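You operate a simulated robot arm through the tools that you are given. There is no shell and no other tool. Be economical: measure what you need, move in short steps, check, and stop when the job is done.

The job below is to be done with a simulated two-armed robot. You get a single attempt, and the scene is never put back.

TASK
Fill the video rack: MUSIC in the window-side slot, FILM in the other.
Fine: slide each case home. The orange tape case is no video and stays.
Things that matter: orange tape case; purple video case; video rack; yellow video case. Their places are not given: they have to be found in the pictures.

Only the result counts: the job must be done as asked and must still hold three seconds after the hand-in. Knocking over, shifting, dropping, spilling or breaking anything else fails it.

THE ROBOT
Two 7-joint arms with fingered hands on one trunk that stands fixed in place. Base frame: the origin is at the foot of the trunk, x ahead of it, y to its left, z up; the work surface is at about z = 0.76. Lengths are in m, angles in rad, forces in N, time in s.
The left shoulder is at [0.07, 0.166, 1.268], the right one opposite. With the tool pointing down near the work surface each hand reaches from about 0.1 to 0.92 m from the base axis, measured 20 degrees to its own side. Payload 4.1 kg a hand.
Tool frame (each hand has its own): the origin (TCP) lies between the finger pads and is the grasp point; the fingertips stand 0.032 m ahead of it; z points along the fingers, y is the line along which they close. Largest opening 0.108 m; the body of the gripper starts 0.038 m behind the TCP. The gripper is a hand of 4 fingers: y runs from the thumb to the fingers, the wrist lies at [-0.016, -0.108, -0.186] in the tool frame.
Orientation is that of the tool frame in the base frame, as [roll, pitch, yaw] about the fixed x, y, z axes, in that order (R = Rz(yaw) Ry(pitch) Rx(roll)). With the fingers straight down and the wrist toward the robot, the tool's x, y and z point along [0, 1, 0], [1, 0, 0] and [0, 0, -1] of the base frame.

THE INTERFACE
- The arms move only by the tool arm_command. It takes "left_motion", "right_motion" or both (then of equal length, played together; a hand with none holds still); each is a list of rows, each a list of 6 numbers: the shift along the tool's x, y, z in m, then the turn, a rotation vector about the tool's x, y, z in degrees. In form: [[dx, dy, dz, ax, ay, az], ...]. A call has 1 to 10 rows; each row shifts and turns the commanded pose from where the row before left it, along the tool's axes as they then stand. A row lasts 0.2 s, in which the tool goes at most 0.05 m and 0.15 rad; a call with a longer step from one row to the next is refused whole. A pose out of reach is approached as far as the arm can. The call stops where the force on the tool passes 40 N (or 10 N more than at its start, if that is more) or the arm is blocked; 0.2 s more then pass. In this call time passes only in rows, and 0.2 s behind the last. The reply holds the time, the measured pose of the TCP, the force on the tool along the base axes, the opening and the grip force, in the units named above and with some noise, with the torque about the TCP (base axes, N m) and any sound that the robot's microphone picked up.
- Cameras (640 x 400 px; columns grow to the right, rows downward): "scene" is now at [0.1377, -0.0018, 1.494]; the picture's right is [-0.04, -1.00, 0.00], its down [-0.60, 0.02, -0.80] and it looks along [0.80, -0.03, -0.60] (base axes); focal length 272 px, centre (320, 200). "left" rides on the left gripper at [-0.064, -0.093, -0.132] in its tool frame; the picture's right is [-0.80, -0.28, 0.53], its down [0.55, -0.71, 0.45] and it looks along [0.25, 0.65, 0.72] (tool axes); focal length 247 px, centre (320, 200). "right" rides on the right gripper at [0.064, -0.093, -0.131] in its tool frame; the picture's right is [-0.80, 0.28, -0.53], its down [-0.55, -0.71, 0.45] and it looks along [-0.25, 0.65, 0.72] (tool axes); focal length 247 px, centre (320, 200).
- grab_frame(camera): a new picture of that camera. No time passes.
- move_column(by): slides the trunk up (or, below 0, down) by that many m; the arms and the scene camera ride with it, the base frame stays. It gives what a move gives, with no picture.
- move_fingers(index, middle, ring, thumb_bend, hand): sets how far each is bent, from 0 (flat) to 1 (curled in); at 0.3 the hand is open as for a grip, at 0.7 the pads meet at the TCP. One left out holds its place. A second passes; each finger stops where it meets its share of the squeeze, and holds until it gets a number again. It is the only way to open and close the hand. It gives what a move gives, with no picture; readings hold the bend of each and the force on the fingers (four entries, about 0 where the hand has none), thumb and palm.
- head_to(pan, tilt): turns the head with the scene camera to pan (to the left, within 1.501 rad either way) and tilt (down, from -0.506 to 1.204), counted from straight ahead of the robot. It gives what a move gives.
- point_at(camera, pixels): for up to 12 pixels [column, row] of the newest picture of that camera ("zoom" is the newest enlarged one), the place [x, y, z] in the base frame of the surface seen there, good to about 0.002 m. No time passes.
- enlarge(camera, box): a new picture of the part [left, top, right, bottom] of that camera's present view, enlarged. No time passes.
- finish_job(): hands the job in; it is judged then, once.

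Go step by step. Measure first, check grasps and placings, and put right what went wrong. The budget is 80 turns and 64 pictures, counting those below and the enlarged ones. Unless the task says otherwise, let go and move clear before handing in, and close with one line.

The tools are called after ">>>" by a JSON object that holds its "name" and its "arguments". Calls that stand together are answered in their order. arm_command: Moves the arms, as the interface text tells. Its arguments: {"type":"object","properties":{"left_motion":{"type":"array","items":{"type":"array","items":{"type":"number"}}},"right_motion":{"type":"array","items":{"type":"array","items":{"type":"number"}}}},"required":[]} The other tools are called the same way: move_column (by) slides the trunk up or down; move_fingers (index, middle, ring, thumb_bend, hand) moves the fingers one by one; head_to (pan, tilt) turns the head that bears the scene camera; grab_frame (camera) takes a picture; point_at (camera, pixels) gives the place of the surface under pixels of a picture; enlarge (camera, box) takes an enlarged picture of a part of a camera's view; finish_job () hands the job in.

At the start:

```text
time_s: 0.0
left_tcp_pos: [0.6349, 0.2282, 1.3267]
left_tcp_rot: [-3.141, 0.0, 1.573]
left_wrist_force: [-0.5, -0.4, 0.3]
left_wrist_torque: [-0.01, 0.01, 0.04]
left_width: 0.1073
left_grip_force: 0.1
left_shape: jaw
left_bend: [0.3, 0.3, 0.3, 0.3]
left_finger forces: [0.0, 0.0, 0.1, 0.1, 0.0, 0.0]
right_tcp_pos: [0.5883, -0.3271, 1.3027]
right_tcp_rot: [-3.141, 0.002, 1.572]
right_wrist_force: [-0.2, 0.0, -0.2]
right_wrist_torque: [0.02, -0.03, -0.02]
right_width: 0.1076
right_grip_force: 0.1
right_shape: jaw
right_bend: [0.3, 0.3, 0.3, 0.3]
right_finger forces: [0.1, 0.0, 0.0, 0.0, 0.0, 0.1]
trunk travel left (down, up): [-0.775, 0.165]
head pan, tilt: [-0.04, 0.649]
```

scene: 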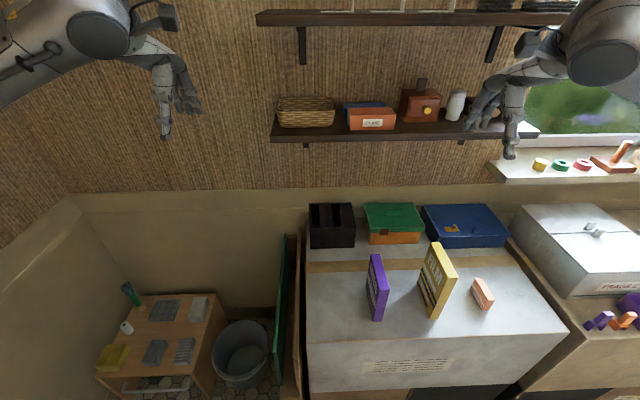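
right: 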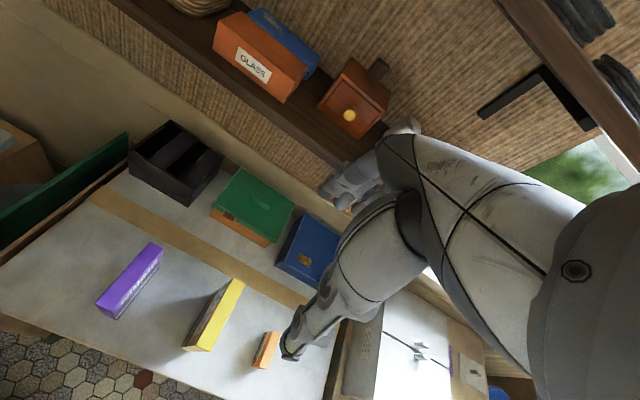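
left: 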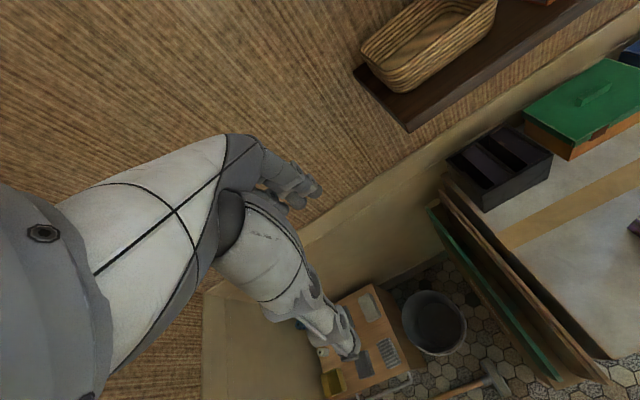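

The scene shows the black rack near (331,225), purple case (376,287), yellow case (437,280), and orange one (482,294). I'll enlarge these to read labels and rack slots.

>>> {"name": "enlarge", "arguments": {"camera": "scene", "box": [340, 230, 500, 330]}}

>>> {"name": "enlarge", "arguments": {"camera": "scene", "box": [290, 190, 386, 250]}}

```text
4.00 times, centred on (420, 280) of scene
```

zoom: 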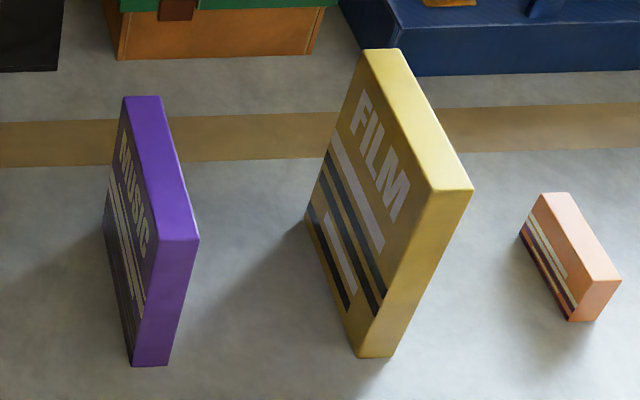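

```text
6.67 times, centred on (338, 220) of scene
```

zoom: 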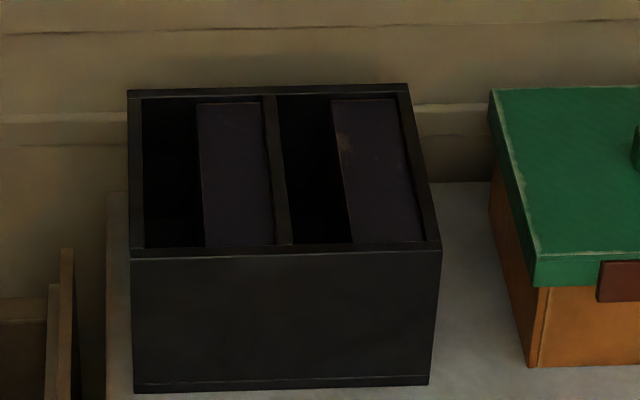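

Window is to the right (-y), so purple MUSIC goes in the right slot and yellow FILM in the left. Measuring the rack.

>>> {"name": "point_at", "arguments": {"camera": "zoom", "pixels": [[133, 96], [404, 88], [134, 252], [436, 247], [278, 170], [170, 130], [170, 220], [235, 120], [235, 230], [308, 200], [365, 115], [380, 230]]}}

>>> {"name": "point_at", "arguments": {"camera": "scene", "pixels": [[372, 255], [381, 254], [380, 289], [388, 289], [375, 318], [433, 243], [438, 243], [449, 276], [456, 276], [434, 316], [475, 279], [489, 307]]}}

```text
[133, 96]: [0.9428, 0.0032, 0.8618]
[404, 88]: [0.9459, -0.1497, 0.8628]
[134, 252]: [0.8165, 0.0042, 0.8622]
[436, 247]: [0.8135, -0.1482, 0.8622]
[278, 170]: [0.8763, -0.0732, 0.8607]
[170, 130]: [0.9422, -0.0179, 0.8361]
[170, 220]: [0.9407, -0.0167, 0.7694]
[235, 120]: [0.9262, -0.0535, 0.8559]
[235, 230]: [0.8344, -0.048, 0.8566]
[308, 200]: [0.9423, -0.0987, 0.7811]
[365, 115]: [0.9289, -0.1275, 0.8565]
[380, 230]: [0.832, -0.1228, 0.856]
```

```text
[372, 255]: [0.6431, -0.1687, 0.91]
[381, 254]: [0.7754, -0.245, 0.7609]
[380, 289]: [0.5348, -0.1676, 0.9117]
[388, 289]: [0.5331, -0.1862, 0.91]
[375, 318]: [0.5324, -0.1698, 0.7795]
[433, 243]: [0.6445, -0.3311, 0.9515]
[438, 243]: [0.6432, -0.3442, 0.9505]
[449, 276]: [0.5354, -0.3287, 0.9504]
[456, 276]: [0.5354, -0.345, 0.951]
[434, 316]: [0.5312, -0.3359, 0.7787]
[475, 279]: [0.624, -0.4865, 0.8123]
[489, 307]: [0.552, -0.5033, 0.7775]
```

Each compartment has a deep slot on its left and a filler on its right. I'll get precise slot edges, the neighbours and the shelf.

>>> {"name": "enlarge", "arguments": {"camera": "scene", "box": [306, 198, 362, 233]}}

>>> {"name": "point_at", "arguments": {"camera": "scene", "pixels": [[275, 138], [400, 136], [400, 128], [368, 207], [415, 207], [394, 213], [372, 230], [290, 240], [262, 18], [400, 22]]}}

```text
11.43 times, centred on (334, 216) of scene
```

zoom: 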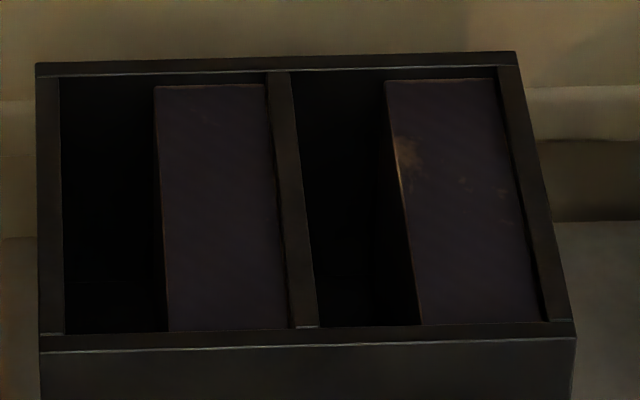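

```text
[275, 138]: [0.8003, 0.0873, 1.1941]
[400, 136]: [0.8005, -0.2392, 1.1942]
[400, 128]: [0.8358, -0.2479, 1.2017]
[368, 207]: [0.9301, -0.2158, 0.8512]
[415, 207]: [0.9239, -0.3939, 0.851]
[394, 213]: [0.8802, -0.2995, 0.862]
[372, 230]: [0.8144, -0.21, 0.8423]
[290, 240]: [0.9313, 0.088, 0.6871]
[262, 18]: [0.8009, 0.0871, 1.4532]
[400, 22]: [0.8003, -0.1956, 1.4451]
```

Shelf front edge is at x≈0.80, z≈1.194, over the rack, so I need a tilted hand. Measuring slot edges precisely.

>>> {"name": "point_at", "arguments": {"camera": "zoom", "pixels": [[60, 200], [50, 200], [165, 200], [172, 200], [280, 200], [302, 200], [290, 200], [398, 180], [412, 200], [100, 78], [100, 345], [110, 331]]}}

>>> {"name": "point_at", "arguments": {"camera": "zoom", "pixels": [[68, 250], [64, 300], [160, 280], [155, 300], [320, 310], [316, 280], [412, 310], [404, 280], [130, 300], [360, 290], [160, 70], [360, 336]]}}

>>> {"name": "enlarge", "arguments": {"camera": "scene", "box": [350, 240, 414, 280]}}

```text
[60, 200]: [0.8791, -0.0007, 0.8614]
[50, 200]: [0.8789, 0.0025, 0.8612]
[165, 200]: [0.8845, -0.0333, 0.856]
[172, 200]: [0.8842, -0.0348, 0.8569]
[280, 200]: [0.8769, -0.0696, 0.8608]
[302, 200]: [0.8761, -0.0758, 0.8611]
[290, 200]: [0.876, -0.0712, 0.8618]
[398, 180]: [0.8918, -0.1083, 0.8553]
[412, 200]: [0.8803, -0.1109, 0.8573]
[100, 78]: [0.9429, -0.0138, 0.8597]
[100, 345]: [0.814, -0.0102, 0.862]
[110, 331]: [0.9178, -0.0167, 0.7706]
```

```text
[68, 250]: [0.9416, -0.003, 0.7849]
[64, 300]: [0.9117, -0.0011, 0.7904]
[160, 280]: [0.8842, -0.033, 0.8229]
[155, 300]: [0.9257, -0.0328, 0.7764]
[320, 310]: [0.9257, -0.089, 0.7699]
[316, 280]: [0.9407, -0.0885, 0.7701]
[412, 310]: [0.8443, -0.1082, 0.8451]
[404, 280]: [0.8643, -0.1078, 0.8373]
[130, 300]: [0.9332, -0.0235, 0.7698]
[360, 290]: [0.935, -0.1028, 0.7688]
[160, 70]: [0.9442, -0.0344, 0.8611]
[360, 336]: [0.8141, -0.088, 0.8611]
```

```text
10.00 times, centred on (382, 260) of scene
```

zoom: 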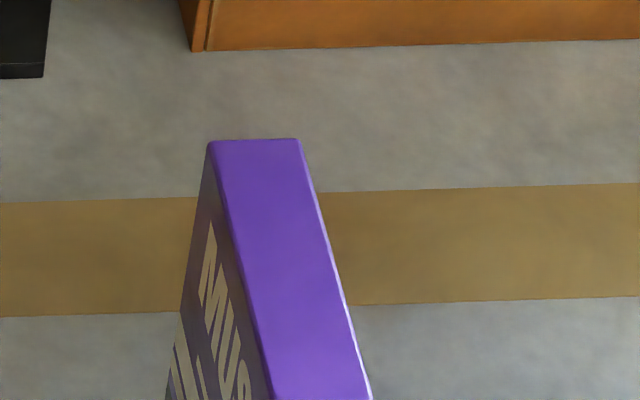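

>>> {"name": "point_at", "arguments": {"camera": "zoom", "pixels": [[212, 144], [294, 142], [222, 180], [308, 180], [245, 280], [335, 280], [272, 390], [365, 390]]}}

>>> {"name": "enlarge", "arguments": {"camera": "scene", "box": [410, 235, 474, 275]}}

```text
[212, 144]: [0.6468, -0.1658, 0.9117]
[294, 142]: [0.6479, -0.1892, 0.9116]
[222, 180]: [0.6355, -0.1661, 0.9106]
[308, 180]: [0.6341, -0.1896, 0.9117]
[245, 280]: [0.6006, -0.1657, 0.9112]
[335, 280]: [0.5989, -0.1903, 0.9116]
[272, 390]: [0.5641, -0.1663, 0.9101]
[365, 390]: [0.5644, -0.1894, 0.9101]
```

```text
10.00 times, centred on (442, 255) of scene
```

zoom: 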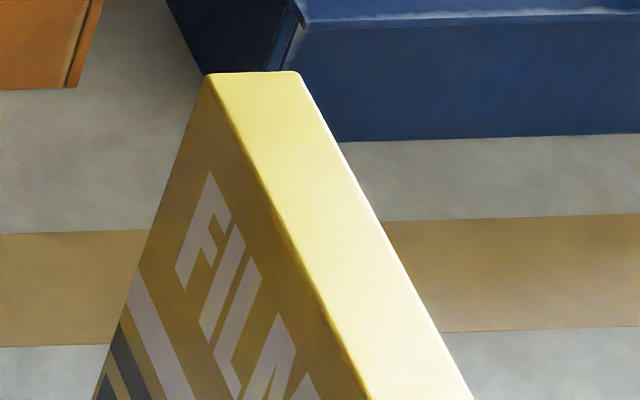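

>>> {"name": "point_at", "arguments": {"camera": "zoom", "pixels": [[208, 76], [298, 76], [230, 120], [318, 120], [300, 260], [388, 260], [360, 380], [455, 380]]}}

>>> {"name": "enlarge", "arguments": {"camera": "scene", "box": [362, 275, 474, 345]}}

```text
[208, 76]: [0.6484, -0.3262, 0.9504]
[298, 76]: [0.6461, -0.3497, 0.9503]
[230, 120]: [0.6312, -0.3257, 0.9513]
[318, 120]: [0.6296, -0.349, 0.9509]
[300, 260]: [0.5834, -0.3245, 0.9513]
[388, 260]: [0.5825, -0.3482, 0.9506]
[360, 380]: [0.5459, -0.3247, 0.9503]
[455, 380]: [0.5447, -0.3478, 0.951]
```

```text
5.71 times, centred on (418, 310) of scene
```

zoom: 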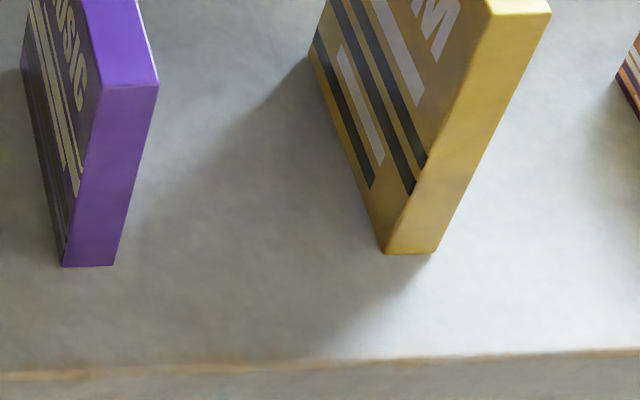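

>>> {"name": "point_at", "arguments": {"camera": "zoom", "pixels": [[108, 82], [150, 82], [108, 100], [150, 100], [68, 262], [108, 262], [495, 10], [542, 10], [490, 40], [530, 40], [390, 250], [430, 250]]}}

```text
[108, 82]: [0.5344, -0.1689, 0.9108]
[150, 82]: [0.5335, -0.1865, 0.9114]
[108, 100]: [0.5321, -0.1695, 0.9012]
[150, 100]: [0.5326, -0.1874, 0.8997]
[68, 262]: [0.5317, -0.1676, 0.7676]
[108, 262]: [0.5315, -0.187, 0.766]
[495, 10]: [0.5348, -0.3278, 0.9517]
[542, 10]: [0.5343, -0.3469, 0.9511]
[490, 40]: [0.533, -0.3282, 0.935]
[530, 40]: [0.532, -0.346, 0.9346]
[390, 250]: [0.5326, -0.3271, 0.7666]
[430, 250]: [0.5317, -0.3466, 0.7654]
```

Cases: purple x 0.532–0.649, y centre -0.178, top 0.911; yellow same x, y -0.337, top 0.951. The slots centre at x≈0.880, y≈-0.018 (left) and -0.093 (right). I'll turn the right hand in free air so the fingers close along y, then tilt it forward.

>>> {"name": "arm_command", "arguments": {"right_motion": [[0, 0, 0, 0, 0, -8.5], [0, 0, 0, 0, 0, -8.5], [0, 0, 0, 0, 0, -8.5], [0, 0, 0, 0, 0, -8.5], [0, 0, 0, 0, 0, -8.5], [0, 0, 0, 0, 0, -8.5], [0, 0, 0, 0, 0, -8.5], [0, 0, 0, 0, 0, -8.5], [0, 0, 0, 0, 0, -8.5], [0, 0, 0, 0, 0, -8.5]]}}

```text
time_s: 2.2
left_tcp_pos: [0.6355, 0.2293, 1.3262]
left_tcp_rot: [-3.139, 0.0, 1.572]
left_wrist_force: [0.1, -1.1, -0.6]
left_wrist_torque: [0.01, 0.06, -0.03]
left_width: 0.1075
left_grip_force: 0.1
left_shape: jaw
left_bend: [0.3, 0.3, 0.3, 0.3]
left_finger forces: [0.1, 0.1, 0.0, 0.1, 0.0, 0.0]
right_tcp_pos: [0.5908, -0.325, 1.3024]
right_tcp_rot: [-3.14, -0.003, 3.06]
right_wrist_force: [0.0, 0.9, 0.2]
right_wrist_torque: [-0.01, 0.0, -0.03]
right_width: 0.1075
right_grip_force: 0.0
right_shape: jaw
right_bend: [0.3, 0.3, 0.3, 0.3]
right_finger forces: [0.1, 0.1, 0.1, 0.0, 0.0, 0.0]
trunk travel left (down, up): [-0.775, 0.165]
head pan, tilt: [-0.04, 0.649]
```

The turn worked (yaw 3.06). Finish it and tilt 45° forward.

>>> {"name": "arm_command", "arguments": {"right_motion": [[0, 0, 0, 0, 0, -4.7], [0, 0, 0, 0, -7.5, 0], [0, 0, 0, 0, -7.5, 0], [0, 0, 0, 0, -7.5, 0], [0, 0, 0, 0, -7.5, 0], [0, 0, 0, 0, -7.5, 0], [0, 0, 0, 0, -7.5, 0]]}}

>>> {"name": "grab_frame", "arguments": {"camera": "scene"}}

```text
time_s: 3.8
left_tcp_pos: [0.6347, 0.2293, 1.3276]
left_tcp_rot: [-3.142, -0.001, 1.571]
left_wrist_force: [-0.1, -0.3, 0.1]
left_wrist_torque: [-0.01, 0.02, 0.01]
left_width: 0.1075
left_grip_force: 0.1
left_shape: jaw
left_bend: [0.3, 0.3, 0.3, 0.3]
left_finger forces: [0.0, 0.1, 0.0, 0.0, 0.0, 0.0]
right_tcp_pos: [0.588, -0.3259, 1.3032]
right_tcp_rot: [-3.14, 0.787, 3.14]
right_wrist_force: [1.0, 0.1, 0.5]
right_wrist_torque: [-0.04, -0.03, 0.01]
right_width: 0.1074
right_grip_force: 0.0
right_shape: jaw
right_bend: [0.3, 0.3, 0.3, 0.3]
right_finger forces: [0.0, 0.0, 0.0, 0.0, 0.1, 0.1]
trunk travel left (down, up): [-0.775, 0.165]
head pan, tilt: [-0.04, 0.649]
```

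```text
54 pictures are left
```

scene: 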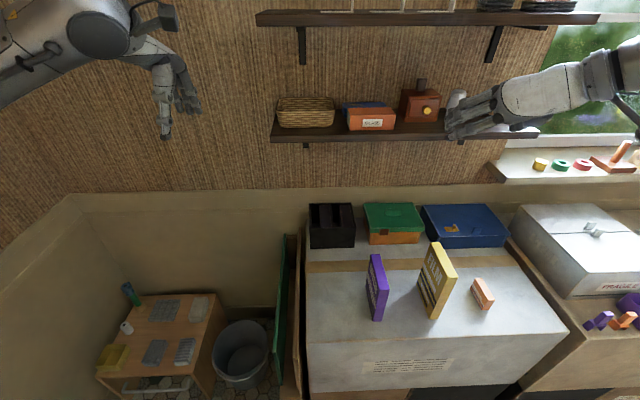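

The hand took the pose, forearm to the right. Now move to a pre-grasp before the purple case's upper front corner.

>>> {"name": "arm_command", "arguments": {"right_motion": [[0.0352, 0.0164, 0.0173, 0, 0, 0], [0.0352, 0.0164, 0.0173, 0, 0, 0], [0.0352, 0.0164, 0.0173, 0, 0, 0], [0.0352, 0.0164, 0.0173, 0, 0, 0], [0.0352, 0.0164, 0.0173, 0, 0, 0], [0.0352, 0.0164, 0.0173, 0, 0, 0], [0.0352, 0.0164, 0.0173, 0, 0, 0], [0.0352, 0.0164, 0.0173, 0, 0, 0], [0.0352, 0.0164, 0.0173, 0, 0, 0]]}}

>>> {"name": "grab_frame", "arguments": {"camera": "scene"}}

>>> {"name": "grab_frame", "arguments": {"camera": "right"}}

```text
time_s: 5.8
left_tcp_pos: [0.6344, 0.2293, 1.3272]
left_tcp_rot: [-3.141, 0.0, 1.57]
left_wrist_force: [0.4, -0.2, -0.3]
left_wrist_torque: [0.01, 0.03, 0.01]
left_width: 0.1079
left_grip_force: 0.1
left_shape: jaw
left_bend: [0.3, 0.3, 0.3, 0.3]
left_finger forces: [0.0, 0.0, 0.1, 0.1, 0.0, 0.1]
right_tcp_pos: [0.4784, -0.1766, 0.9697]
right_tcp_rot: [3.14, 0.784, 3.137]
right_wrist_force: [-0.5, 0.0, -0.9]
right_wrist_torque: [-0.03, -0.01, 0.01]
right_width: 0.1079
right_grip_force: 0.0
right_shape: jaw
right_bend: [0.3, 0.3, 0.3, 0.3]
right_finger forces: [0.1, 0.1, 0.1, 0.0, 0.1, 0.1]
trunk travel left (down, up): [-0.775, 0.165]
head pan, tilt: [-0.04, 0.649]
```

```text
53 pictures are left
```

scene: 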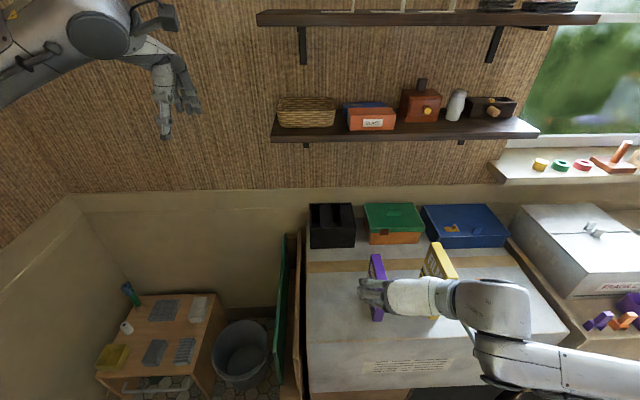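

```text
52 pictures are left
```

right: 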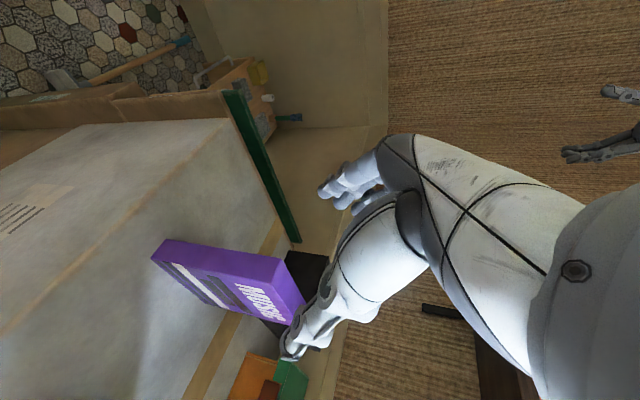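

Hand is in front of the purple case. Check forearm height relative to the yellow case before advancing.

>>> {"name": "point_at", "arguments": {"camera": "scene", "pixels": [[410, 290], [440, 283], [450, 297], [490, 285], [500, 310], [520, 350], [375, 290], [600, 370]]}}

>>> {"name": "enlarge", "arguments": {"camera": "scene", "box": [340, 240, 468, 320]}}

```text
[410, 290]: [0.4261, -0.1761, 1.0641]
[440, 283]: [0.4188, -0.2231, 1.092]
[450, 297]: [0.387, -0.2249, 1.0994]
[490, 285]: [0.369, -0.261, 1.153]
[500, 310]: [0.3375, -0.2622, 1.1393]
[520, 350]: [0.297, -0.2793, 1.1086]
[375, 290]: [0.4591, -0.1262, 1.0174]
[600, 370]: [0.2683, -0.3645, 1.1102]
```

```text
5.00 times, centred on (404, 280) of scene
```

zoom: 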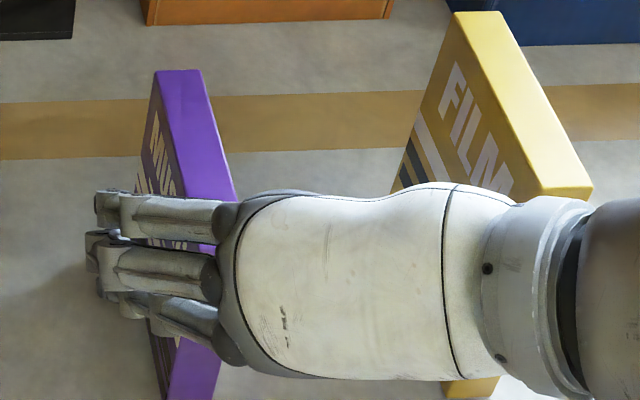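

Forearm stays at x<0.43, clear of the yellow case. Advance onto the purple corner.

>>> {"name": "arm_command", "arguments": {"right_motion": [[0.0013, -0.0005, 0.0325, 0, 0, 0], [0.0013, -0.0005, 0.0325, 0, 0, 0], [0.0012, -0.0004, 0.0325, 0, 0, 0]]}}

>>> {"name": "enlarge", "arguments": {"camera": "scene", "box": [340, 230, 436, 290]}}

>>> {"name": "grab_frame", "arguments": {"camera": "right"}}

```text
time_s: 6.6
left_tcp_pos: [0.6366, 0.2278, 1.3265]
left_tcp_rot: [-3.14, 0.0, 1.571]
left_wrist_force: [0.0, -0.3, -0.4]
left_wrist_torque: [0.06, 0.01, -0.01]
left_width: 0.1076
left_grip_force: 0.0
left_shape: jaw
left_bend: [0.3, 0.3, 0.3, 0.3]
left_finger forces: [0.0, 0.1, 0.0, 0.1, 0.0, 0.0]
right_tcp_pos: [0.5444, -0.18, 0.8959]
right_tcp_rot: [-3.139, 0.784, 3.139]
right_wrist_force: [0.8, 0.1, -0.6]
right_wrist_torque: [0.03, -0.03, 0.0]
right_width: 0.1078
right_grip_force: 0.1
right_shape: jaw
right_bend: [0.3, 0.3, 0.3, 0.3]
right_finger forces: [0.0, 0.0, 0.0, 0.1, 0.0, 0.1]
trunk travel left (down, up): [-0.775, 0.165]
head pan, tilt: [-0.04, 0.649]
```

```text
6.67 times, centred on (388, 260) of scene
```

zoom: 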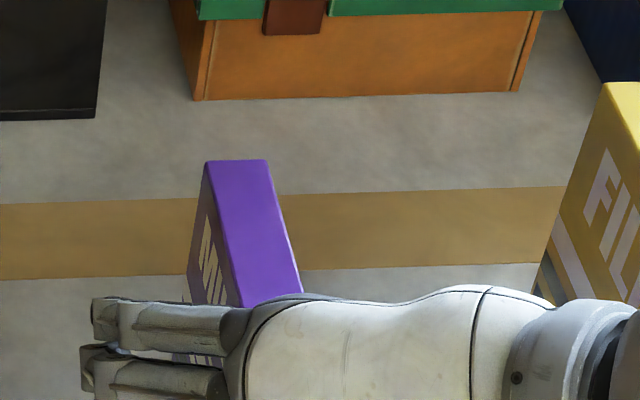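

```text
49 pictures are left
```

right: 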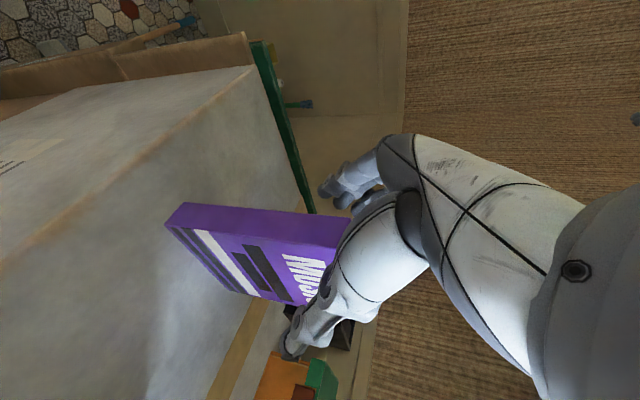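

Fingers straddle the case. Close.

>>> {"name": "move_fingers", "arguments": {"hand": "right", "index": 0.7, "middle": 0.7, "ring": 0.7, "thumb_bend": 0.7}}

>>> {"name": "grab_frame", "arguments": {"camera": "right"}}

```text
time_s: 7.6
left_tcp_pos: [0.6352, 0.2284, 1.3269]
left_tcp_rot: [-3.141, 0.001, 1.573]
left_wrist_force: [-0.7, 0.2, -0.5]
left_wrist_torque: [-0.01, 0.01, 0.01]
left_width: 0.1077
left_grip_force: 0.0
left_shape: jaw
left_bend: [0.3, 0.3, 0.3, 0.3]
left_finger forces: [0.1, 0.0, 0.0, 0.1, 0.1, 0.1]
right_tcp_pos: [0.5428, -0.1794, 0.8977]
right_tcp_rot: [-3.141, 0.786, 3.138]
right_wrist_force: [0.3, 0.4, -0.7]
right_wrist_torque: [-0.01, 0.0, 0.0]
right_width: 0.0254
right_grip_force: 10.8
right_shape: fingers
right_bend: [0.65, 0.66, 0.66, 0.61]
right_finger forces: [3.8, 4.2, 3.0, 0.0, 11.0, 0.0]
trunk travel left (down, up): [-0.775, 0.165]
head pan, tilt: [-0.04, 0.649]
```

```text
48 pictures are left
```

right: 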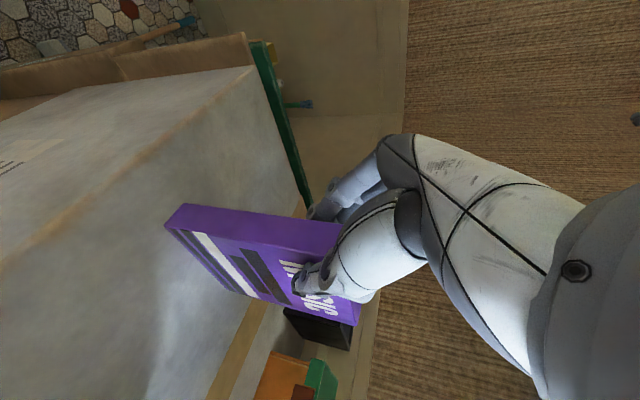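

Good grip (width 0.0254, all fingers loaded). Lift 3 cm and check for slip.

>>> {"name": "arm_command", "arguments": {"right_motion": [[-0.0106, 0, -0.0106, 0, 0, 0], [-0.0106, 0, -0.0106, 0, 0, 0]]}}

>>> {"name": "grab_frame", "arguments": {"camera": "right"}}

```text
time_s: 8.2
left_tcp_pos: [0.6351, 0.2275, 1.3278]
left_tcp_rot: [-3.141, 0.0, 1.573]
left_wrist_force: [-0.2, -1.1, 0.8]
left_wrist_torque: [0.02, 0.0, -0.01]
left_width: 0.1077
left_grip_force: 0.0
left_shape: jaw
left_bend: [0.3, 0.3, 0.3, 0.3]
left_finger forces: [0.0, 0.0, 0.0, 0.0, 0.0, 0.0]
right_tcp_pos: [0.5433, -0.1782, 0.9277]
right_tcp_rot: [3.141, 0.784, 3.137]
right_wrist_force: [-0.4, 0.4, -2.3]
right_wrist_torque: [0.01, 0.1, 0.04]
right_width: 0.0255
right_grip_force: 10.6
right_shape: fingers
right_bend: [0.65, 0.66, 0.66, 0.61]
right_finger forces: [4.1, 4.0, 2.7, 0.1, 11.1, 0.0]
trunk travel left (down, up): [-0.775, 0.165]
head pan, tilt: [-0.04, 0.649]
```

```text
47 pictures are left
```

right: 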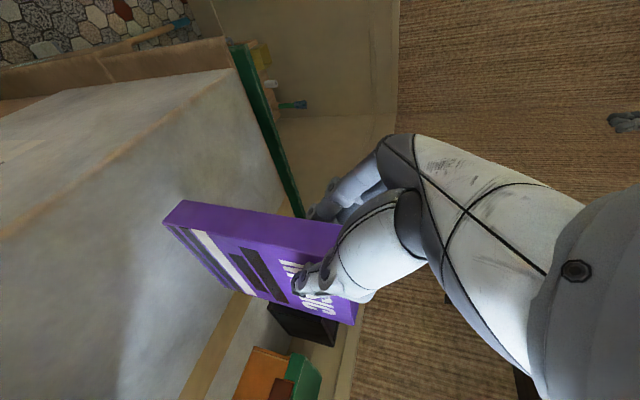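

No slip, stays aligned. Lift higher and go forward partway.

>>> {"name": "arm_command", "arguments": {"right_motion": [[-0.0166, 0, -0.0166, 0, 0, 0], [-0.0166, 0, -0.0166, 0, 0, 0], [-0.0166, 0, -0.0166, 0, 0, 0], [-0.0166, 0, -0.0166, 0, 0, 0], [-0.0255, 0.017, 0.0255, 0, 0, 0], [-0.0255, 0.017, 0.0255, 0, 0, 0], [-0.0255, 0.017, 0.0255, 0, 0, 0], [-0.0255, 0.017, 0.0255, 0, 0, 0], [-0.0255, 0.017, 0.0255, 0, 0, 0]]}}

>>> {"name": "grab_frame", "arguments": {"camera": "scene"}}

```text
time_s: 10.2
left_tcp_pos: [0.6378, 0.2296, 1.3253]
left_tcp_rot: [-3.14, 0.001, 1.571]
left_wrist_force: [0.8, 0.5, 0.4]
left_wrist_torque: [-0.03, -0.01, -0.03]
left_width: 0.1077
left_grip_force: 0.0
left_shape: jaw
left_bend: [0.3, 0.3, 0.3, 0.3]
left_finger forces: [0.0, 0.0, 0.0, 0.2, 0.0, 0.1]
right_tcp_pos: [0.7262, -0.094, 1.0194]
right_tcp_rot: [-3.141, 0.784, 3.139]
right_wrist_force: [0.3, 0.1, -1.8]
right_wrist_torque: [0.0, 0.08, -0.02]
right_width: 0.0253
right_grip_force: 10.9
right_shape: fingers
right_bend: [0.65, 0.66, 0.66, 0.61]
right_finger forces: [4.2, 3.9, 2.7, 0.0, 10.8, 0.1]
trunk travel left (down, up): [-0.775, 0.165]
head pan, tilt: [-0.04, 0.649]
```

```text
46 pictures are left
```

scene: 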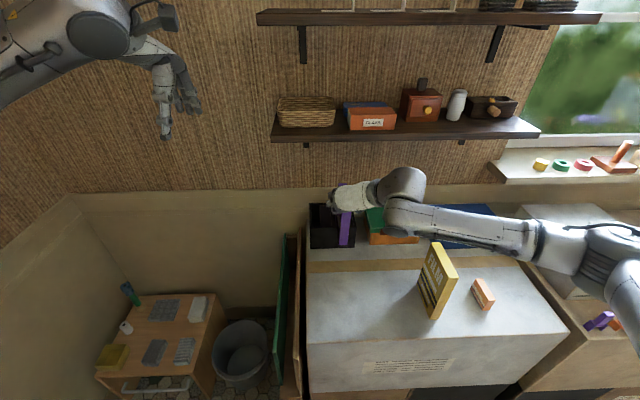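

Case is above and before the rack. Check case position and elbow clearance.

>>> {"name": "point_at", "arguments": {"camera": "scene", "pixels": [[400, 180], [440, 220], [520, 238], [570, 240], [610, 280], [630, 300], [570, 220], [600, 260], [420, 190], [500, 165], [460, 240]]}}

>>> {"name": "enlarge", "arguments": {"camera": "scene", "box": [306, 175, 386, 255]}}

```text
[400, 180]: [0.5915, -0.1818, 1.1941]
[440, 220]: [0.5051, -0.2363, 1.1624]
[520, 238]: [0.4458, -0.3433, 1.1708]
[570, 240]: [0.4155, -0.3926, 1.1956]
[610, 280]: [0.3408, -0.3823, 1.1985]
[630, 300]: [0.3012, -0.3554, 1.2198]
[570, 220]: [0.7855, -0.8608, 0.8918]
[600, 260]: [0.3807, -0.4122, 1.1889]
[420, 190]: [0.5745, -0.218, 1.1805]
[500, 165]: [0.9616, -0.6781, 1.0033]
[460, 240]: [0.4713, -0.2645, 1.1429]
```

```text
5.00 times, centred on (346, 215) of scene
```

zoom: 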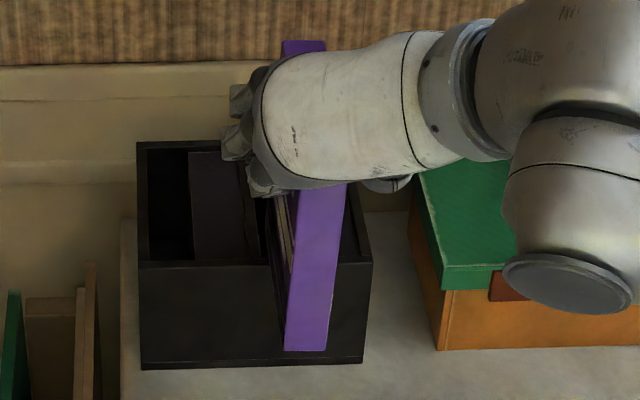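

Arm is well clear of everything. Measure the held case.

>>> {"name": "point_at", "arguments": {"camera": "zoom", "pixels": [[289, 346], [323, 346], [294, 280], [332, 280], [301, 196], [344, 196], [286, 45], [322, 45], [305, 48]]}}

```text
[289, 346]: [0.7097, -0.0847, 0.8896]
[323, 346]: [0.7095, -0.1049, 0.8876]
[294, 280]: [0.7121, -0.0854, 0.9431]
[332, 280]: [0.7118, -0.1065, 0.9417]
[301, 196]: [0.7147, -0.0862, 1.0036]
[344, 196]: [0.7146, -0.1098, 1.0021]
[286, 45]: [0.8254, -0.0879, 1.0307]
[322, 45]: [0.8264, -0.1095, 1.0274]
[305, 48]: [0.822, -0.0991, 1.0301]
```

The held case has pitched ≈2.5° (bottom toward robot) and leans ≈1°. I'll rotate the hand to correct and move above the right slot.

>>> {"name": "arm_command", "arguments": {"right_motion": [[0, 0, 0, 0.6, -2.5, -0.6], [-0.0241, 0.0017, 0.0263, 0, 0, 0], [-0.0241, 0.0017, 0.0263, 0, 0, 0], [-0.0241, 0.0017, 0.0263, 0, 0, 0]]}}

>>> {"name": "enlarge", "arguments": {"camera": "scene", "box": [306, 175, 386, 255]}}

>>> {"name": "grab_frame", "arguments": {"camera": "right"}}

```text
time_s: 11.2
left_tcp_pos: [0.6364, 0.2291, 1.3273]
left_tcp_rot: [-3.139, 0.003, 1.57]
left_wrist_force: [0.3, 0.2, 0.4]
left_wrist_torque: [0.01, 0.03, 0.0]
left_width: 0.1073
left_grip_force: 0.0
left_shape: jaw
left_bend: [0.3, 0.3, 0.3, 0.3]
left_finger forces: [0.0, 0.0, 0.0, 0.1, 0.0, 0.0]
right_tcp_pos: [0.8342, -0.0898, 1.0207]
right_tcp_rot: [-3.121, 0.827, -3.132]
right_wrist_force: [0.4, 0.1, -2.1]
right_wrist_torque: [0.02, 0.13, 0.02]
right_width: 0.0254
right_grip_force: 10.7
right_shape: fingers
right_bend: [0.65, 0.66, 0.66, 0.61]
right_finger forces: [4.3, 3.9, 2.8, 0.0, 10.9, 0.0]
trunk travel left (down, up): [-0.775, 0.165]
head pan, tilt: [-0.04, 0.649]
```

```text
5.00 times, centred on (346, 215) of scene
```

zoom: 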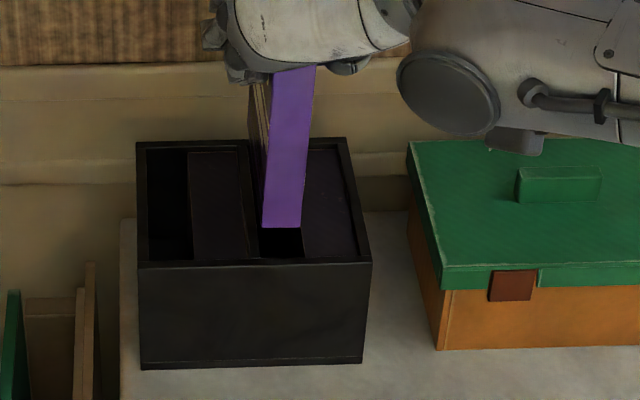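

```text
43 pictures are left
```

right: 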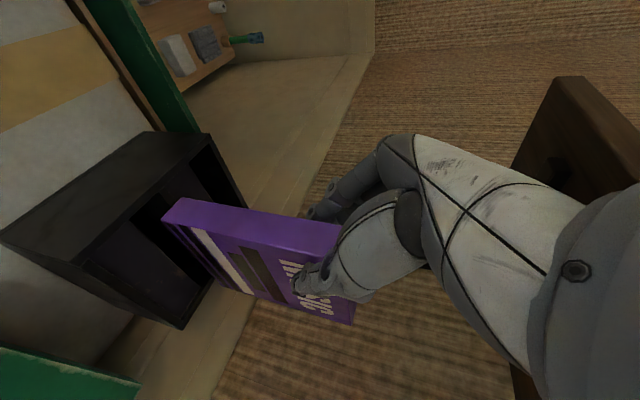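

>>> {"name": "point_at", "arguments": {"camera": "zoom", "pixels": [[266, 222], [300, 222], [269, 180], [304, 180], [273, 100], [312, 100], [275, 80], [314, 76], [252, 240], [303, 245], [250, 200], [262, 256]]}}

```text
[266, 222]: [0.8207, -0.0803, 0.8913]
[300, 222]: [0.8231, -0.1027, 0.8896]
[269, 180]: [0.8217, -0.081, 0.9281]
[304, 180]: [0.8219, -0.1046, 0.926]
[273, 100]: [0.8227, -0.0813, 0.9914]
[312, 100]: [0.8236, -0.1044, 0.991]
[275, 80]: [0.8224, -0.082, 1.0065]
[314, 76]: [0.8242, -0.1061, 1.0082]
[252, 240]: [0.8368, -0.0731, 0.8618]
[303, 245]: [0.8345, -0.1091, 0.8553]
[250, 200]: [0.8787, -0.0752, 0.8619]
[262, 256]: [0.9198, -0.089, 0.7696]
```

Case front face at x≈0.822, y centre ≈-0.093: aligned with the slot (-0.077…-0.109). Descend in small steps.

>>> {"name": "arm_command", "arguments": {"right_motion": [[0.0103, 0, 0.0109, 0, 0, 0], [0.011, 0, 0.0102, 0, 0, 0], [0.011, 0, 0.0102, 0, 0, 0], [0.011, 0, 0.0102, 0, 0, 0]]}}

>>> {"name": "enlarge", "arguments": {"camera": "scene", "box": [306, 175, 386, 255]}}

```text
time_s: 12.2
left_tcp_pos: [0.6361, 0.2285, 1.325]
left_tcp_rot: [-3.14, 0.001, 1.569]
left_wrist_force: [-0.9, 0.4, 0.0]
left_wrist_torque: [-0.02, 0.01, 0.03]
left_width: 0.1078
left_grip_force: 0.0
left_shape: jaw
left_bend: [0.3, 0.3, 0.3, 0.3]
left_finger forces: [0.0, 0.0, 0.0, 0.1, 0.1, 0.0]
right_tcp_pos: [0.832, -0.0915, 0.959]
right_tcp_rot: [-3.119, 0.827, -3.129]
right_wrist_force: [-0.2, -0.2, -2.4]
right_wrist_torque: [0.04, 0.1, 0.0]
right_width: 0.0252
right_grip_force: 10.9
right_shape: fingers
right_bend: [0.65, 0.66, 0.66, 0.61]
right_finger forces: [4.2, 3.8, 2.8, 0.0, 11.1, 0.0]
trunk travel left (down, up): [-0.775, 0.165]
head pan, tilt: [-0.04, 0.649]
```

```text
5.00 times, centred on (346, 215) of scene
```

zoom: 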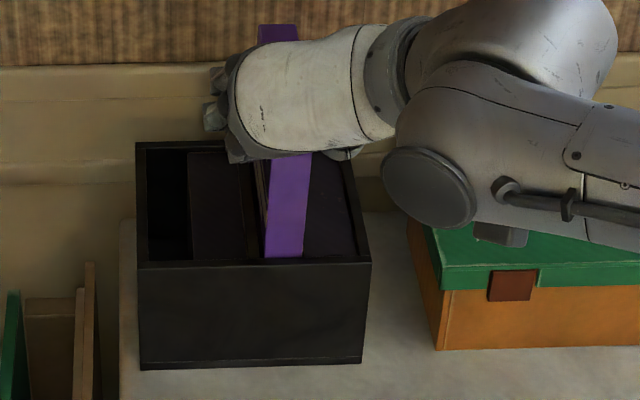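

It entered with no contact force. Check the wrist body's height over the green box before going lower.

>>> {"name": "point_at", "arguments": {"camera": "zoom", "pixels": [[430, 190], [450, 222], [500, 238], [600, 210], [635, 240], [340, 152], [240, 155], [270, 150], [290, 30]]}}

>>> {"name": "arm_command", "arguments": {"right_motion": [[0.011, 0, 0.0102, 0, 0, 0], [0.011, 0, 0.0102, 0, 0, 0]]}}

>>> {"name": "enlarge", "arguments": {"camera": "scene", "box": [306, 175, 386, 255]}}

```text
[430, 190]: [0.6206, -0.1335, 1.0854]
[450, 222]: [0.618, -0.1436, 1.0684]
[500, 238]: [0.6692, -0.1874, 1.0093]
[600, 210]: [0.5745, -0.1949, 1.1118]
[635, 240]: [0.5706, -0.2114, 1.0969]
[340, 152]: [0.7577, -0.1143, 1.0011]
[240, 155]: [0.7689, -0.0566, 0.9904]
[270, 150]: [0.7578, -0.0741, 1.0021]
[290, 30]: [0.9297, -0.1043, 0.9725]
```

```text
time_s: 12.8
left_tcp_pos: [0.6353, 0.2286, 1.326]
left_tcp_rot: [-3.141, 0.0, 1.573]
left_wrist_force: [1.1, 0.3, 0.0]
left_wrist_torque: [0.01, 0.03, 0.01]
left_width: 0.1076
left_grip_force: 0.0
left_shape: jaw
left_bend: [0.3, 0.3, 0.3, 0.3]
left_finger forces: [0.0, 0.0, 0.1, 0.0, 0.0, 0.0]
right_tcp_pos: [0.8325, -0.0922, 0.93]
right_tcp_rot: [-3.12, 0.827, -3.127]
right_wrist_force: [-0.1, -1.4, -2.0]
right_wrist_torque: [0.04, 0.12, 0.0]
right_width: 0.0255
right_grip_force: 11.1
right_shape: fingers
right_bend: [0.65, 0.66, 0.66, 0.61]
right_finger forces: [4.3, 3.8, 2.7, 0.0, 11.0, 0.0]
trunk travel left (down, up): [-0.775, 0.165]
head pan, tilt: [-0.04, 0.649]
```

```text
5.00 times, centred on (346, 215) of scene
```

zoom: 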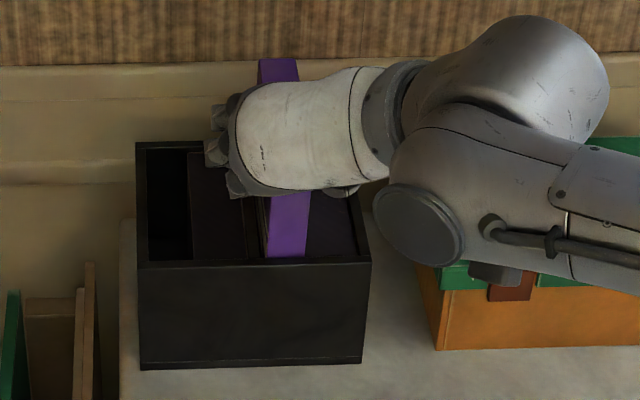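

Wrist clear (z>1.0). Continue carefully to near bottom.

>>> {"name": "arm_command", "arguments": {"right_motion": [[0.0055, 0, 0.0051, 0, 0, 0], [0.0055, 0, 0.0051, 0, 0, 0], [0.0022, 0, 0.002, 0, 0, 0], [0.0022, 0, 0.002, 0, 0, 0]]}}

>>> {"name": "grab_frame", "arguments": {"camera": "right"}}

```text
time_s: 13.8
left_tcp_pos: [0.6362, 0.2283, 1.3257]
left_tcp_rot: [-3.14, 0.001, 1.571]
left_wrist_force: [-0.5, -0.1, 0.5]
left_wrist_torque: [0.01, -0.03, -0.03]
left_width: 0.1072
left_grip_force: 0.1
left_shape: jaw
left_bend: [0.3, 0.3, 0.3, 0.3]
left_finger forces: [0.1, 0.0, 0.0, 0.1, 0.0, 0.0]
right_tcp_pos: [0.8323, -0.0916, 0.9085]
right_tcp_rot: [-3.123, 0.828, -3.131]
right_wrist_force: [-0.1, 0.6, -3.5]
right_wrist_torque: [0.01, 0.12, -0.01]
right_width: 0.0255
right_grip_force: 10.8
right_shape: fingers
right_bend: [0.65, 0.66, 0.66, 0.61]
right_finger forces: [4.6, 3.7, 2.6, 0.0, 10.9, 0.0]
trunk travel left (down, up): [-0.775, 0.165]
head pan, tilt: [-0.04, 0.649]
```

```text
40 pictures are left
```

right: 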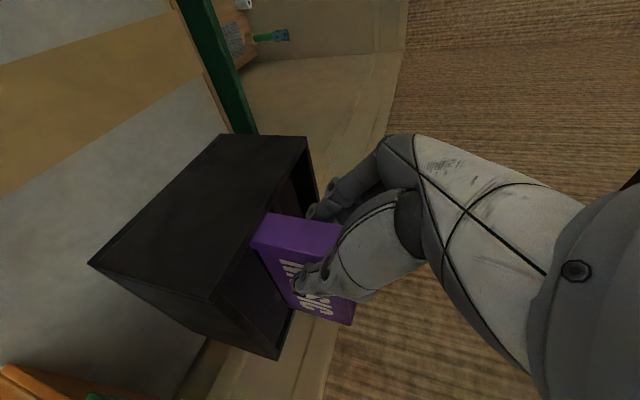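

About 4 mm from the floor with no contact. Release slightly so it drops home.

>>> {"name": "move_fingers", "arguments": {"hand": "right", "index": 0.57, "middle": 0.57, "ring": 0.57, "thumb_bend": 0.53}}

>>> {"name": "grab_frame", "arguments": {"camera": "right"}}

>>> {"name": "enlarge", "arguments": {"camera": "scene", "box": [306, 175, 386, 255]}}

```text
time_s: 14.8
left_tcp_pos: [0.6348, 0.2292, 1.3267]
left_tcp_rot: [3.14, -0.001, 1.573]
left_wrist_force: [-0.5, 0.0, -0.6]
left_wrist_torque: [0.0, 0.01, -0.02]
left_width: 0.1081
left_grip_force: 0.0
left_shape: jaw
left_bend: [0.3, 0.3, 0.3, 0.3]
left_finger forces: [0.1, 0.1, 0.0, 0.1, 0.0, 0.0]
right_tcp_pos: [0.8304, -0.0922, 0.9096]
right_tcp_rot: [-3.12, 0.829, -3.128]
right_wrist_force: [0.3, -0.7, -0.5]
right_wrist_torque: [0.01, -0.01, -0.01]
right_width: 0.0432
right_grip_force: 0.0
right_shape: fingers
right_bend: [0.56, 0.56, 0.56, 0.53]
right_finger forces: [0.0, 0.0, 0.1, 0.0, 0.0, 0.1]
trunk travel left (down, up): [-0.775, 0.165]
head pan, tilt: [-0.04, 0.649]
```

```text
39 pictures are left
```

right: 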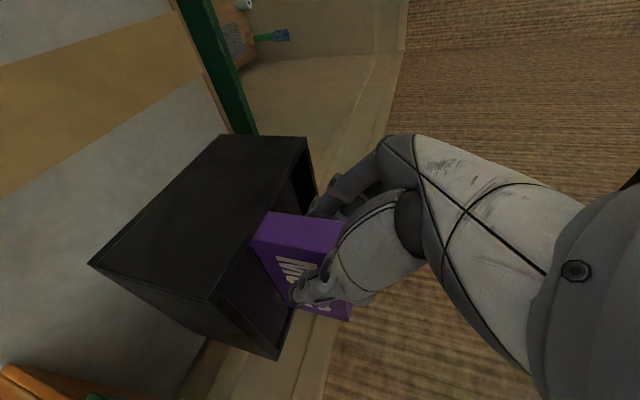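

```text
5.00 times, centred on (346, 215) of scene
```

zoom: 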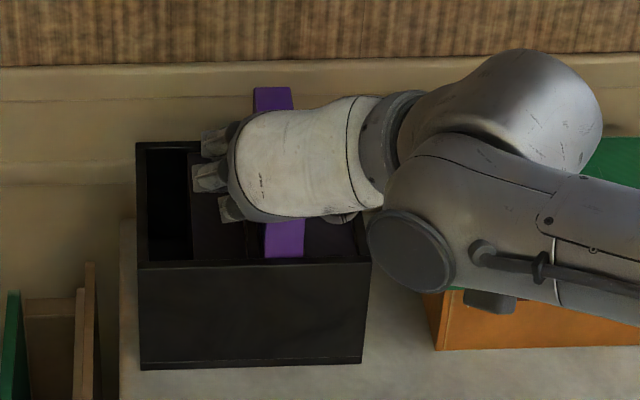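

It dropped home. Back out along the fingers and check.

>>> {"name": "arm_command", "arguments": {"right_motion": [[0, 0, -0.02, 0, 0, 0], [0, 0, -0.04, 0, 0, 0], [0, 0, -0.045, 0, 0, 0], [0, 0, -0.045, 0, 0, 0], [0, -0.045, 0, 0, 0, 0], [0, -0.045, 0, 0, 0, 0], [0, -0.045, 0, 0, 0, 0]]}}

>>> {"name": "enlarge", "arguments": {"camera": "scene", "box": [306, 175, 386, 255]}}

```text
time_s: 16.4
left_tcp_pos: [0.6347, 0.2275, 1.3275]
left_tcp_rot: [-3.141, 0.002, 1.571]
left_wrist_force: [0.0, -0.2, -0.3]
left_wrist_torque: [0.01, 0.01, 0.01]
left_width: 0.1074
left_grip_force: 0.1
left_shape: jaw
left_bend: [0.3, 0.3, 0.3, 0.3]
left_finger forces: [0.0, 0.0, 0.0, 0.0, 0.0, 0.0]
right_tcp_pos: [0.7205, -0.2255, 1.0139]
right_tcp_rot: [-3.12, 0.828, -3.13]
right_wrist_force: [0.1, -0.7, 0.2]
right_wrist_torque: [0.02, 0.03, -0.03]
right_width: 0.0433
right_grip_force: 0.0
right_shape: fingers
right_bend: [0.56, 0.56, 0.56, 0.53]
right_finger forces: [0.1, 0.1, 0.0, 0.1, 0.1, 0.0]
trunk travel left (down, up): [-0.775, 0.165]
head pan, tilt: [-0.04, 0.649]
```

```text
5.00 times, centred on (346, 215) of scene
```

zoom: 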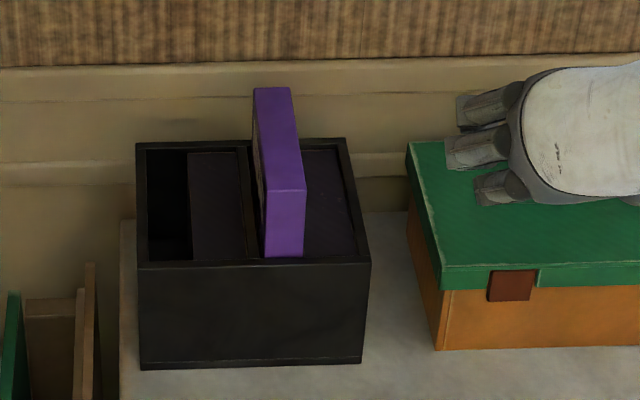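

>>> {"name": "point_at", "arguments": {"camera": "zoom", "pixels": [[270, 188], [302, 188], [268, 150], [298, 150], [258, 92], [289, 92], [268, 250], [301, 250], [285, 185], [132, 146], [138, 258], [370, 256]]}}

```text
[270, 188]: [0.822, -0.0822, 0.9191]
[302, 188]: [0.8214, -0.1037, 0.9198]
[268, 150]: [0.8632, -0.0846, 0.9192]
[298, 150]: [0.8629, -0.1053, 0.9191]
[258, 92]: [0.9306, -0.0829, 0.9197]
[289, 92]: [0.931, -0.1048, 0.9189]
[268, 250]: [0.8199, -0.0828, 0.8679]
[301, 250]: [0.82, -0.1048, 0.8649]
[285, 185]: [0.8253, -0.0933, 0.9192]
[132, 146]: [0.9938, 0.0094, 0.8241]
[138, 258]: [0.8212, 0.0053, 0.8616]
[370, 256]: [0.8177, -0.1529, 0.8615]
```

MUSIC is home (top level at 0.919, floor 0.770). Now retreat, restore 45° and go to the yellow pre-grasp.

>>> {"name": "arm_command", "arguments": {"right_motion": [[0, 0, 0, -0.6, 2.5, 0.6], [0.0272, 0, -0.0342, 0, 0, 0], [0.0272, 0, -0.0342, 0, 0, 0], [0.0272, 0, -0.0342, 0, 0, 0], [0.0272, 0, -0.0342, 0, 0, 0], [0.0272, 0, -0.0342, 0, 0, 0], [0.0272, 0, -0.0342, 0, 0, 0], [0.0054, -0.0372, 0.0148, 0, 0, 0], [0.0054, -0.0372, 0.0148, 0, 0, 0], [0.0054, -0.0372, 0.0148, 0, 0, 0]]}}

>>> {"name": "move_fingers", "arguments": {"hand": "right", "index": 0.3, "middle": 0.3, "ring": 0.3, "thumb_bend": 0.3}}

>>> {"name": "grab_frame", "arguments": {"camera": "scene"}}

```text
time_s: 18.6
left_tcp_pos: [0.6344, 0.2292, 1.3265]
left_tcp_rot: [3.141, 0.001, 1.572]
left_wrist_force: [-0.4, 0.3, -1.1]
left_wrist_torque: [0.03, 0.0, 0.0]
left_width: 0.1077
left_grip_force: 0.0
left_shape: jaw
left_bend: [0.3, 0.3, 0.3, 0.3]
left_finger forces: [0.1, 0.0, 0.0, 0.0, 0.0, 0.0]
right_tcp_pos: [0.4786, -0.335, 0.9984]
right_tcp_rot: [-3.138, 0.784, 3.14]
right_wrist_force: [0.0, -0.2, 0.9]
right_wrist_torque: [0.02, 0.02, 0.03]
right_width: 0.0436
right_grip_force: 0.1
right_shape: fingers
right_bend: [0.56, 0.56, 0.56, 0.53]
right_finger forces: [0.1, 0.0, 0.0, 0.0, 0.0, 0.0]
trunk travel left (down, up): [-0.775, 0.165]
head pan, tilt: [-0.04, 0.649]
```

```text
time_s: 19.6
left_tcp_pos: [0.6349, 0.2285, 1.3265]
left_tcp_rot: [3.141, 0.0, 1.572]
left_wrist_force: [-1.0, 0.4, -0.2]
left_wrist_torque: [0.02, -0.02, 0.03]
left_width: 0.1074
left_grip_force: 0.1
left_shape: jaw
left_bend: [0.3, 0.3, 0.3, 0.3]
left_finger forces: [0.0, 0.1, 0.0, 0.0, 0.0, 0.0]
right_tcp_pos: [0.479, -0.3336, 0.9983]
right_tcp_rot: [-3.141, 0.785, 3.137]
right_wrist_force: [-0.6, -0.7, -0.7]
right_wrist_torque: [-0.02, -0.02, 0.0]
right_width: 0.1081
right_grip_force: 0.0
right_shape: fingers
right_bend: [0.3, 0.3, 0.3, 0.3]
right_finger forces: [0.0, 0.0, 0.0, 0.0, 0.0, 0.0]
trunk travel left (down, up): [-0.775, 0.165]
head pan, tilt: [-0.04, 0.649]
```

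```text
36 pictures are left
```

scene: 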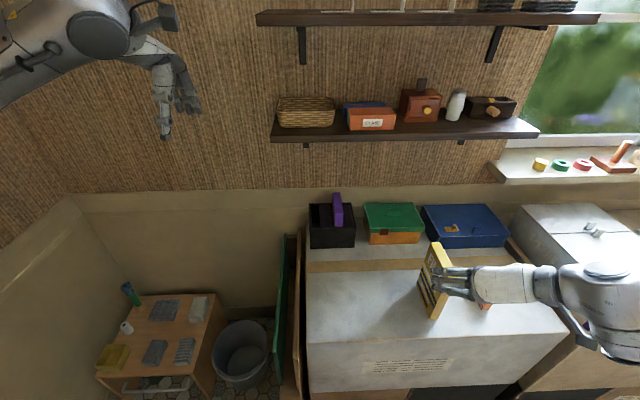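

Aligned before the yellow case. Advance to grasp.

>>> {"name": "arm_command", "arguments": {"right_motion": [[-0.001, -0.001, 0.033, 0, 0, 0], [-0.001, -0.001, 0.033, 0, 0, 0], [-0.001, -0.001, 0.033, 0, 0, 0]]}}

>>> {"name": "move_fingers", "arguments": {"hand": "right", "index": 0.7, "middle": 0.7, "ring": 0.7, "thumb_bend": 0.7}}

>>> {"name": "grab_frame", "arguments": {"camera": "right"}}

```text
time_s: 20.4
left_tcp_pos: [0.635, 0.228, 1.3262]
left_tcp_rot: [-3.14, -0.002, 1.571]
left_wrist_force: [-0.1, 0.2, 0.1]
left_wrist_torque: [-0.04, 0.0, 0.0]
left_width: 0.1075
left_grip_force: 0.1
left_shape: jaw
left_bend: [0.3, 0.3, 0.3, 0.3]
left_finger forces: [0.0, 0.0, 0.0, 0.0, 0.0, 0.0]
right_tcp_pos: [0.5536, -0.3384, 0.9301]
right_tcp_rot: [3.141, 0.785, 3.138]
right_wrist_force: [0.4, -0.5, -0.4]
right_wrist_torque: [0.01, 0.03, 0.04]
right_width: 0.1084
right_grip_force: 0.0
right_shape: fingers
right_bend: [0.3, 0.3, 0.3, 0.3]
right_finger forces: [0.0, 0.1, 0.0, 0.1, 0.0, 0.1]
trunk travel left (down, up): [-0.775, 0.165]
head pan, tilt: [-0.04, 0.649]
```

```text
time_s: 21.4
left_tcp_pos: [0.6348, 0.2293, 1.3269]
left_tcp_rot: [-3.141, 0.001, 1.571]
left_wrist_force: [0.5, -0.3, -0.3]
left_wrist_torque: [-0.02, -0.02, 0.0]
left_width: 0.1076
left_grip_force: 0.0
left_shape: jaw
left_bend: [0.3, 0.3, 0.3, 0.3]
left_finger forces: [0.0, 0.0, 0.0, 0.1, 0.0, 0.1]
right_tcp_pos: [0.5534, -0.338, 0.9293]
right_tcp_rot: [-3.141, 0.785, 3.14]
right_wrist_force: [-0.1, 1.0, -0.6]
right_wrist_torque: [-0.09, 0.02, 0.01]
right_width: 0.0253
right_grip_force: 10.6
right_shape: fingers
right_bend: [0.65, 0.66, 0.66, 0.61]
right_finger forces: [3.6, 4.1, 3.0, 0.0, 11.1, 0.1]
trunk travel left (down, up): [-0.775, 0.165]
head pan, tilt: [-0.04, 0.649]
```

```text
35 pictures are left
```

right: 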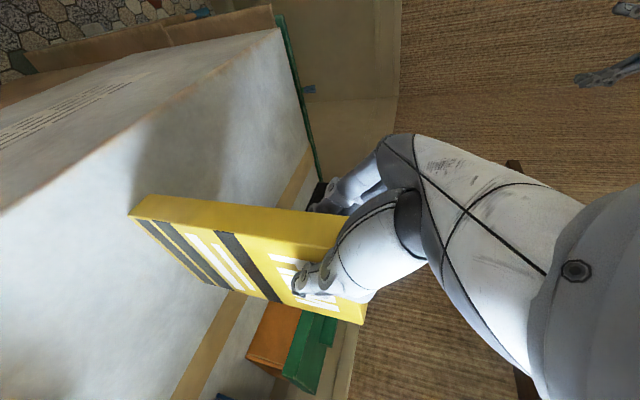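

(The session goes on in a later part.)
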